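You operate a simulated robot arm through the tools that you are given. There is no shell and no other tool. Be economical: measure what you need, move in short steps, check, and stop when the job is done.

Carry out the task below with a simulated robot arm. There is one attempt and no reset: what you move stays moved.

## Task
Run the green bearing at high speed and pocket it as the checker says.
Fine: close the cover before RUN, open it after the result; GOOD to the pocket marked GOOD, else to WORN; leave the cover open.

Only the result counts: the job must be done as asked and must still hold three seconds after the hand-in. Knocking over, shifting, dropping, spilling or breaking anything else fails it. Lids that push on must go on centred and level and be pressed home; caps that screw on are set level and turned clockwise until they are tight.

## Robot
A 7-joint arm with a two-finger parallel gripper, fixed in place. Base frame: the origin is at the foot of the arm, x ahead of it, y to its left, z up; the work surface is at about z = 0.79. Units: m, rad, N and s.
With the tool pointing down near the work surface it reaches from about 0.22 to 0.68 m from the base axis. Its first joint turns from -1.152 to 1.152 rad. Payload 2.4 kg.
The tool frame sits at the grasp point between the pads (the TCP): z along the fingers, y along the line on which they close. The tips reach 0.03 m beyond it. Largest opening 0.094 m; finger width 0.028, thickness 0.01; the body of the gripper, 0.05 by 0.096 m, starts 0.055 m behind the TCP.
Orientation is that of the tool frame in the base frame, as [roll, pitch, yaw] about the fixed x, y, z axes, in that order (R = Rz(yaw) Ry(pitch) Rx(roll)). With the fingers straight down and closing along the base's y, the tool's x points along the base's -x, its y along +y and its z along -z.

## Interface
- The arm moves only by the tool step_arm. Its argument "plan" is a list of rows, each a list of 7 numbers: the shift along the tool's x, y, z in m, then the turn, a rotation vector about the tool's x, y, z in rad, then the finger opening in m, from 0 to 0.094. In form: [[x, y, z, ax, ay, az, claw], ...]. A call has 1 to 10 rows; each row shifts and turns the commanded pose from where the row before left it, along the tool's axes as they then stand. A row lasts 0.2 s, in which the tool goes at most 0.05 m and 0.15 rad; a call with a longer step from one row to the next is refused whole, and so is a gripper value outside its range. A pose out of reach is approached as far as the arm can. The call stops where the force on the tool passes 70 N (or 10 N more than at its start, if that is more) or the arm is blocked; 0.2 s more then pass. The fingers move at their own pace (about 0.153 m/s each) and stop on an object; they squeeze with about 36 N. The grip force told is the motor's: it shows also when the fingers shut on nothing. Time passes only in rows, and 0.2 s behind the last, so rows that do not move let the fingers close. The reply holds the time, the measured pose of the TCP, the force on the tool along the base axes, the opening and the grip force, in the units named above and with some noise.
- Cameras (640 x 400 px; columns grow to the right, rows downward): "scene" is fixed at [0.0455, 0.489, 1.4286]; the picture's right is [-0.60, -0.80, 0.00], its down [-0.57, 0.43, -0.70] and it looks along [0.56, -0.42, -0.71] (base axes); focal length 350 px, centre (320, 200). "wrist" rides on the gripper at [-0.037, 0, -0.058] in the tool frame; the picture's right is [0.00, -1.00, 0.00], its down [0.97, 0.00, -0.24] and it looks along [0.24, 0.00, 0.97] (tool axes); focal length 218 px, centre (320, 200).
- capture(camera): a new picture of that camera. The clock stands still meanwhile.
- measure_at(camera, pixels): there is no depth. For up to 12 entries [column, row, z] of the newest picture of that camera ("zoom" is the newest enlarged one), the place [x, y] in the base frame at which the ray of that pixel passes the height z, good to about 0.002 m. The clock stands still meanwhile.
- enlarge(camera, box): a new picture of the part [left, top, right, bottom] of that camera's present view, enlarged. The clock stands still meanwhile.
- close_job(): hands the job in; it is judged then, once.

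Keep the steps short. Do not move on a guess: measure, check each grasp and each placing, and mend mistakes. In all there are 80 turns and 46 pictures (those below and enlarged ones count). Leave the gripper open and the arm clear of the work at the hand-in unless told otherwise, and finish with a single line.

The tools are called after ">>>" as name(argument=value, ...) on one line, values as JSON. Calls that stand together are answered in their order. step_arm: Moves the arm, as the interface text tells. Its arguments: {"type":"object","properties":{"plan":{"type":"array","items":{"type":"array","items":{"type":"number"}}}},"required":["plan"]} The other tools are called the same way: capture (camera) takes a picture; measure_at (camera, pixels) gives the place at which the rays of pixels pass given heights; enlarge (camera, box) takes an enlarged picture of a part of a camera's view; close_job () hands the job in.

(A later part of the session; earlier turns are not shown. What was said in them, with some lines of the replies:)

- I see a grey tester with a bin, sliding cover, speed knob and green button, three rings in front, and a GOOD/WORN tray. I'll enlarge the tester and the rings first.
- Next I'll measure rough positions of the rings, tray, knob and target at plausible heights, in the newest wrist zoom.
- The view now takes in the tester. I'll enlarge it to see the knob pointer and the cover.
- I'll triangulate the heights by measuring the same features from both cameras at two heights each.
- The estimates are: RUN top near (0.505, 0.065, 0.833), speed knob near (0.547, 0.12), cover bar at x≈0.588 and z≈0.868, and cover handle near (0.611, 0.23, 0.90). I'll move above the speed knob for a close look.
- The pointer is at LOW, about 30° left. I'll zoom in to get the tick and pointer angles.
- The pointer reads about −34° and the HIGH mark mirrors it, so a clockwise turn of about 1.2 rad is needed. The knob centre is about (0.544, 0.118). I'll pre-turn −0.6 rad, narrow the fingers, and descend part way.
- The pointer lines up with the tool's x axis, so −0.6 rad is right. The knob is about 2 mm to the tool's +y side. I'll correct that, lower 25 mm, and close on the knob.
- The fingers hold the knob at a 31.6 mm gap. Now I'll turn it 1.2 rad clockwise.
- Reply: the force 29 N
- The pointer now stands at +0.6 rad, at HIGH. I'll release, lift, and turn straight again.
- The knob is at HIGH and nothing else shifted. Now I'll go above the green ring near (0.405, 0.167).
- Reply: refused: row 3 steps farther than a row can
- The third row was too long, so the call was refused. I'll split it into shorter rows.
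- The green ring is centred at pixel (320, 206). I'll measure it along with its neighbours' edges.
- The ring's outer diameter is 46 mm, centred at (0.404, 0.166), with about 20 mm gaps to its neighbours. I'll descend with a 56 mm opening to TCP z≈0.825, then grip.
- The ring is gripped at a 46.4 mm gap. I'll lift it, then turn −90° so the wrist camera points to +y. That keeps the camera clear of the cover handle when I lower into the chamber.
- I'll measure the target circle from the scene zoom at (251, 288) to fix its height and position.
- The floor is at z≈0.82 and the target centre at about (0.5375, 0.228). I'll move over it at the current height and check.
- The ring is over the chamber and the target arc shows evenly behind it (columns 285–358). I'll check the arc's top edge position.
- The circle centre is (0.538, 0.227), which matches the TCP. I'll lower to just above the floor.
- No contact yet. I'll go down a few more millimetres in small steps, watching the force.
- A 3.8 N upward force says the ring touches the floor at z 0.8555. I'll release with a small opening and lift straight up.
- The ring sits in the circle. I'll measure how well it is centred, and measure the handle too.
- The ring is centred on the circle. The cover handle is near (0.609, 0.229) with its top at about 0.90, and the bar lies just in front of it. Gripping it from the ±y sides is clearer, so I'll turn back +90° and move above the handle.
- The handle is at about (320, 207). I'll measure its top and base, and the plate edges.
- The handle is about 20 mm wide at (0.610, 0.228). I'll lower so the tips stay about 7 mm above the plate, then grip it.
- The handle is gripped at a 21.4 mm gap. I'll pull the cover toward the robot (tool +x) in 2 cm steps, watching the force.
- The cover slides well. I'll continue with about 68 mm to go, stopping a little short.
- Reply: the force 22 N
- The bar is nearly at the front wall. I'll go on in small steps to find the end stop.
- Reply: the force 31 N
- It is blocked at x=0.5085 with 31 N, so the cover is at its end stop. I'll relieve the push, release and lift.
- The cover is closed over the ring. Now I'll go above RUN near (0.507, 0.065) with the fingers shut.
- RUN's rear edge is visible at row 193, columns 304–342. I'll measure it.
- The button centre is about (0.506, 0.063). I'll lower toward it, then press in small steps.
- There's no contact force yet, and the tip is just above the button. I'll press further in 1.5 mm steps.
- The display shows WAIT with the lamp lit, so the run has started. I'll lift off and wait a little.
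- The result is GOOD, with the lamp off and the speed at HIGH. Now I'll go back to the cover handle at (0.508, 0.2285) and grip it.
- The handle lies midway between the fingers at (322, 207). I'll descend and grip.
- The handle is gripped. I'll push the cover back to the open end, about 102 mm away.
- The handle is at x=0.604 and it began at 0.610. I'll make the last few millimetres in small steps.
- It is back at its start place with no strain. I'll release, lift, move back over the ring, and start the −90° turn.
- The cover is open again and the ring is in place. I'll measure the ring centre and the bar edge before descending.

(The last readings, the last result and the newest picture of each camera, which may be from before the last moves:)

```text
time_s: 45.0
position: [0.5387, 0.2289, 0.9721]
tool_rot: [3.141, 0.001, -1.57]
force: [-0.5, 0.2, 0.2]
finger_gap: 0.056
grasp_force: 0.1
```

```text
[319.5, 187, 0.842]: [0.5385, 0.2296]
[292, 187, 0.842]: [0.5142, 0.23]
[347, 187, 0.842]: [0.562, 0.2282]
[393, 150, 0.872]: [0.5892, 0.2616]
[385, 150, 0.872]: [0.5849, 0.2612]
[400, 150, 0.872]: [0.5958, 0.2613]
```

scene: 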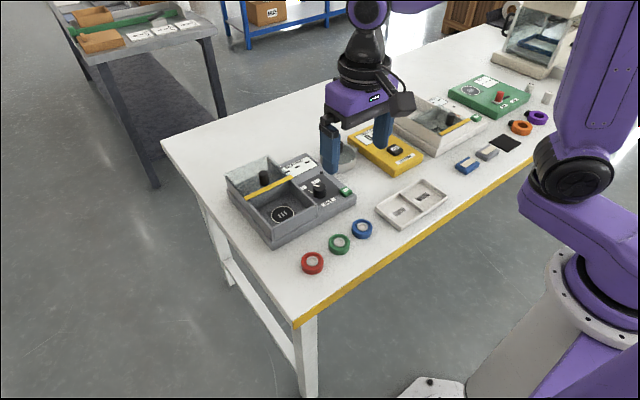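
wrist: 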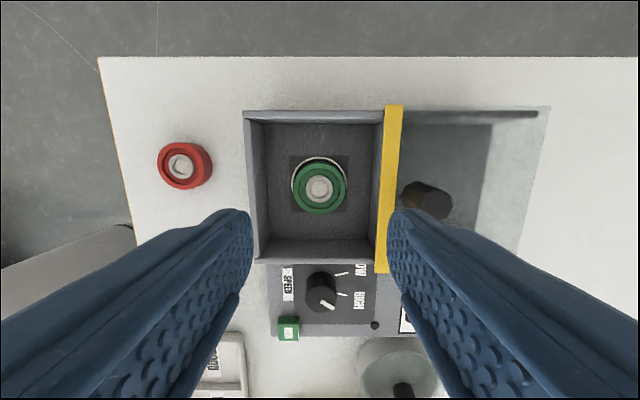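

The ring is at (0.538, 0.229), right under the TCP. I'll descend 116 mm to z≈0.856 and grip.

>>> step_arm(plan=[[0, 0.0005, 0.04, 0, 0, 0, 0.056], [0, 0, 0.04, 0, 0, 0, 0.056], [0, 0, 0.025, 0, 0, 0, 0.056], [0, 0, 0.0105, 0, 0, 0, 0.056], [0, 0, 0, 0, 0, 0, 0.03], [0, 0, 0, 0, 0, 0, 0.03]])

```text
time_s: 46.4
position: [0.5398, 0.2294, 0.8559]
tool_rot: [-3.142, 0.001, -1.571]
force: [-1.8, 0.8, 3.5]
finger_gap: 0.0465
grasp_force: 36.1
```

Gripped at 46.5 mm. I'll lift and carry it toward the GOOD pocket at a safe height.

>>> step_arm(plan=[[0, 0, -0.04, 0, 0, 0, 0.03], [0, 0, -0.04, 0, 0, 0, 0.03], [0, 0, -0.04, 0, 0, 0, 0.03], [0.041, 0.024, 0, 0, 0, 0, 0.03], [0.041, 0.024, 0, 0, 0, 0, 0.03], [0.041, 0.024, 0, 0, 0, 0, 0.03], [0.041, 0.024, 0, 0, 0, 0, 0.03], [0.041, 0.024, 0, 0, 0, 0, 0.03], [0.04, 0.025, 0, 0, 0, 0, 0.03], [0, 0, 0, 0, 0, 0, 0.03]])

>>> capture(camera="wrist")

>>> enlarge(camera="scene", box=[340, 130, 480, 250])

```text
time_s: 48.6
position: [0.3927, -0.015, 0.9772]
tool_rot: [-3.141, -0.002, -1.569]
force: [0.5, -0.1, -0.1]
finger_gap: 0.0465
grasp_force: 36.2
```

```text
11 pictures are left
```

wrist: 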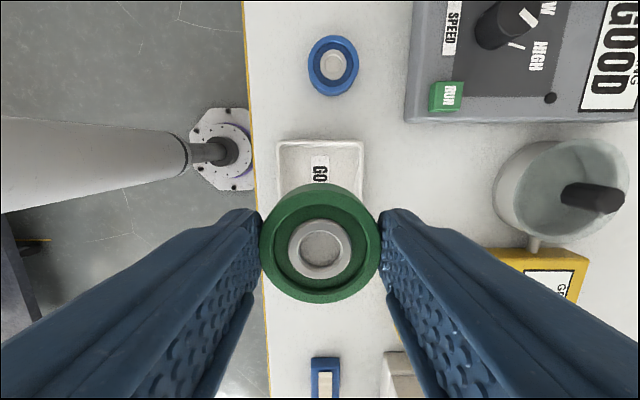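

```text
3.33 times, centred on (410, 190) of scene
```

zoom: 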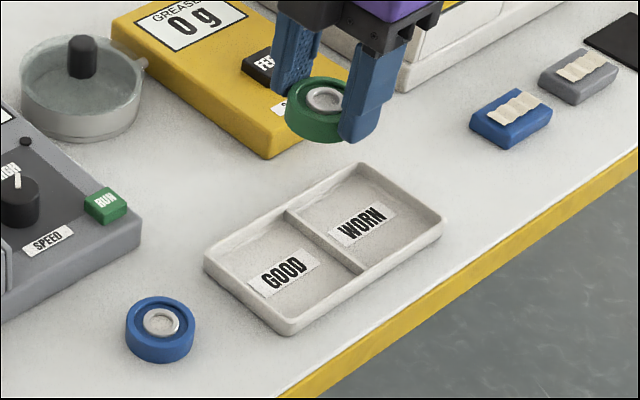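

I'll measure the tray outline: the rim from the scene zoom, and the visible end from the wrist view.

>>> measure_at(camera="zoom", pixels=[[205, 260, 0.81], [360, 165, 0.81], [443, 217, 0.81], [290, 328, 0.81], [288, 212, 0.81], [365, 270, 0.81], [283, 273, 0.795], [235, 275, 0.795], [283, 228, 0.795], [345, 276, 0.795], [300, 320, 0.81], [362, 222, 0.795]])

>>> measure_at(camera="wrist", pixels=[[277, 150, 0.81], [366, 150, 0.81], [320, 140, 0.81], [284, 160, 0.81], [358, 160, 0.81], [320, 148, 0.81], [320, 154, 0.795], [320, 170, 0.795], [286, 165, 0.795], [357, 165, 0.795]])

```text
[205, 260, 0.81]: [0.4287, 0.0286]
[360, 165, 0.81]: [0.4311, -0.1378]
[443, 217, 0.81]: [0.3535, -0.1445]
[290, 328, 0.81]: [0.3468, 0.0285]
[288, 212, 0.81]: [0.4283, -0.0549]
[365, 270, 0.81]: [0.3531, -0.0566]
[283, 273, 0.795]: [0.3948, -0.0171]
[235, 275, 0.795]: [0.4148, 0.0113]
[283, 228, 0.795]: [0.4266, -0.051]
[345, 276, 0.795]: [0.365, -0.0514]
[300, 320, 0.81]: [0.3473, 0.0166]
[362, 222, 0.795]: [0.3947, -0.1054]
```

```text
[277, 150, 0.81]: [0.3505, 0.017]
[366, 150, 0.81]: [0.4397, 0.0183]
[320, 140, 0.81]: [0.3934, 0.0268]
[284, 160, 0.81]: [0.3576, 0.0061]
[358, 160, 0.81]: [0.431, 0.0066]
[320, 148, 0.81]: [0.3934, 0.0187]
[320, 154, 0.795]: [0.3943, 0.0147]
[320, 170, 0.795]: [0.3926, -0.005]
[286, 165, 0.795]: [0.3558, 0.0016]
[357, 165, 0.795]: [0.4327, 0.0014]
```

The GOOD pocket's inside spans x≈0.357–0.431 and y≈0.018 to −0.054, so its centre is (0.394, −0.018). I'll centre there and descend part way to check.

>>> step_arm(plan=[[0.0028, -0.0012, 0.04, 0, 0, 0, 0.03], [0, 0, 0.04, 0, 0, 0, 0.03], [0, 0, 0.035, 0, 0, 0, 0.03], [0, 0, 0, 0, 0, 0, 0.03]])

>>> capture(camera="wrist")

>>> enlarge(camera="scene", box=[360, 160, 460, 240])

```text
time_s: 49.6
position: [0.3954, -0.0183, 0.8609]
tool_rot: [-3.141, 0.0, -1.569]
force: [-0.3, 0.9, -0.7]
finger_gap: 0.0463
grasp_force: 35.7
```

```text
9 pictures are left
```

wrist: 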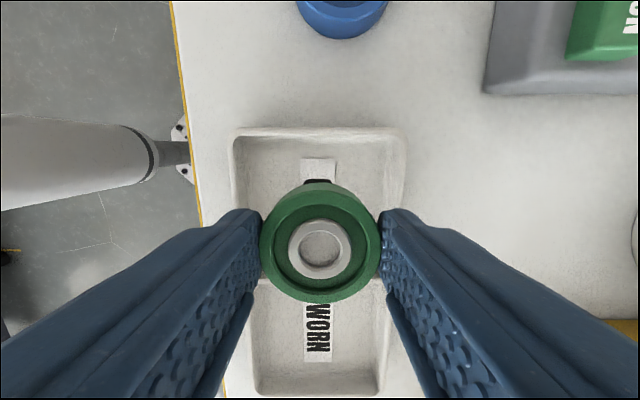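

```text
5.00 times, centred on (410, 200) of scene
```

zoom: 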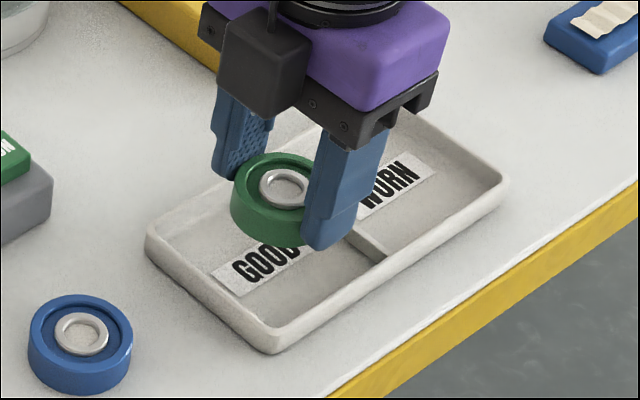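

The tray's rim is symmetric about column 319. I'll measure the rim and divider from this closer view.

>>> measure_at(camera="wrist", pixels=[[243, 165, 0.806], [396, 165, 0.806], [320, 138, 0.806], [265, 278, 0.806], [375, 278, 0.806], [250, 170, 0.795], [387, 170, 0.795]])

```text
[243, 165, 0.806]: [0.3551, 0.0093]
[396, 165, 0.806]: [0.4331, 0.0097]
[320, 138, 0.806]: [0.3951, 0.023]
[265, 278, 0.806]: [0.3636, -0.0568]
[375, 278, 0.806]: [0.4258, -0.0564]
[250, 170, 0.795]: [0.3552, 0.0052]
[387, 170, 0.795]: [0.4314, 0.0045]
```

The centring is within 1 mm. I'll lower to z≈0.834, then feel for the floor.

>>> step_arm(plan=[[-0.0005, 0.0008, 0.015, 0, 0, 0, 0.03], [0, 0, 0.011, 0, 0, 0, 0.03], [0, 0, 0.0015, 0, 0, 0, 0.03], [0, 0, 0, 0, 0, 0, 0.03]])

```text
time_s: 50.6
position: [0.395, -0.0184, 0.833]
tool_rot: [-3.141, -0.002, -1.57]
force: [-0.7, 0.5, -1.4]
finger_gap: 0.0464
grasp_force: 36.0
```

>>> step_arm(plan=[[0, 0, 0.0012, 0, 0, 0, 0.03], [0, 0, 0.0012, 0, 0, 0, 0.03], [0, 0, 0, 0, 0, 0, 0.03]])

```text
time_s: 51.4
position: [0.3945, -0.0188, 0.8304]
tool_rot: [3.14, 0.001, -1.571]
force: [0.6, 1.0, -0.5]
finger_gap: 0.0465
grasp_force: 35.9
```

No contact yet, so I'll go a little lower.

>>> step_arm(plan=[[0, 0, 0.001, 0, 0, 0, 0.03], [0, 0, 0.001, 0, 0, 0, 0.03], [0, 0, 0, 0, 0, 0, 0.03]])

```text
time_s: 52.2
position: [0.3947, -0.0196, 0.83]
tool_rot: [-3.138, 0.0, -1.57]
force: [-4.8, 3.0, 32.8]
finger_gap: 0.0464
grasp_force: 35.8
```

Contact with the floor at z≈0.830. I'll ease off 1.2 mm, open just 2 mm a side, lift out, then open wide.

>>> step_arm(plan=[[0, 0, -0.0012, 0, 0, 0, 0.03], [0, 0, 0, 0, 0, 0, 0.051], [0, 0, 0, 0, 0, 0, 0.051], [0, 0, -0.01, 0, 0, 0, 0.051], [0, 0, -0.02, 0, 0, 0, 0.051], [0, 0, -0.04, 0, 0, 0, 0.056], [0, 0, -0.045, 0, 0, 0, 0.08], [0, 0, 0, 0, 0, 0, 0.08]])

>>> capture(camera="wrist")

>>> capture(camera="scene")

```text
time_s: 54.0
position: [0.3931, -0.0207, 0.9462]
tool_rot: [3.141, -0.001, -1.571]
force: [0.1, 0.5, -0.3]
finger_gap: 0.08
grasp_force: 0.0
```

```text
7 pictures are left
```

wrist: 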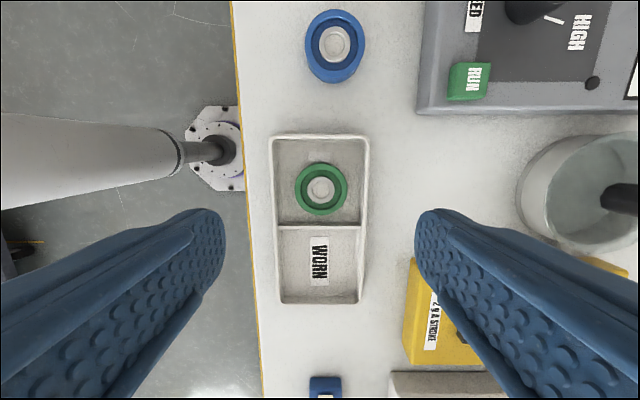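

```text
6 pictures are left
```

scene: 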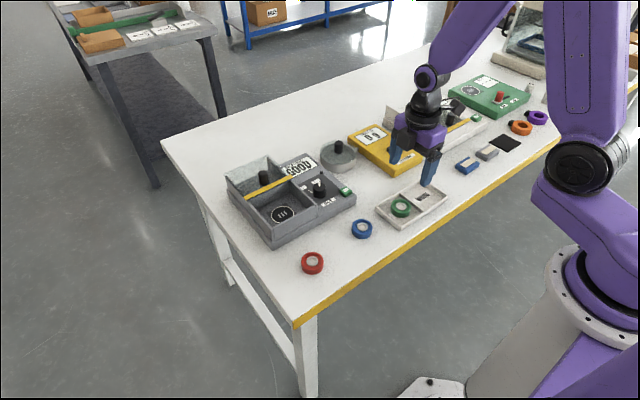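

The green ring lies flat in the GOOD pocket, the tray is in place, and the cover is open. I'll raise the arm clear, then hand in.

>>> step_arm(plan=[[0, 0, -0.045, 0, 0, 0, 0.094], [0, 0, -0.045, 0, 0, 0, 0.094], [0, 0, -0.04, 0, 0, 0, 0.094], [0, 0, 0, 0, 0, 0, 0.094]])

>>> enlarge(camera="scene", box=[210, 130, 460, 280])

```text
time_s: 55.0
position: [0.3926, -0.0181, 1.0772]
tool_rot: [3.142, 0.0, -1.57]
force: [-0.5, 0.8, -1.0]
finger_gap: 0.0942
grasp_force: 0.1
```

```text
2.56 times, centred on (335, 205) of scene
```

zoom: 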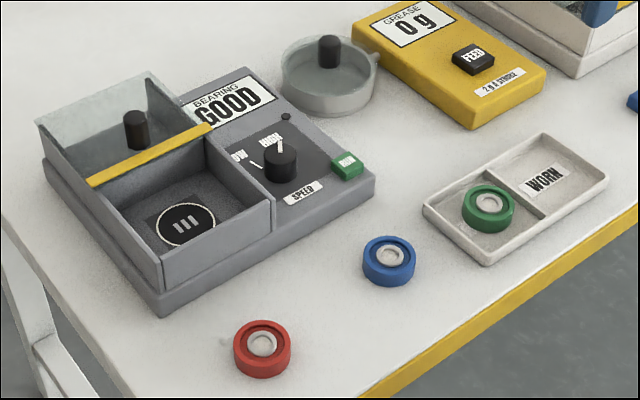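

The final picture shows the job done: display GOOD, knob at HIGH, cover open and the ring in GOOD. I'll hand it in.

>>> close_job()

```text
The job is handed in.
```

The green bearing was run at HIGH with the cover closed, read GOOD, and now lies in the GOOD pocket with the cover left open; the job is handed in.
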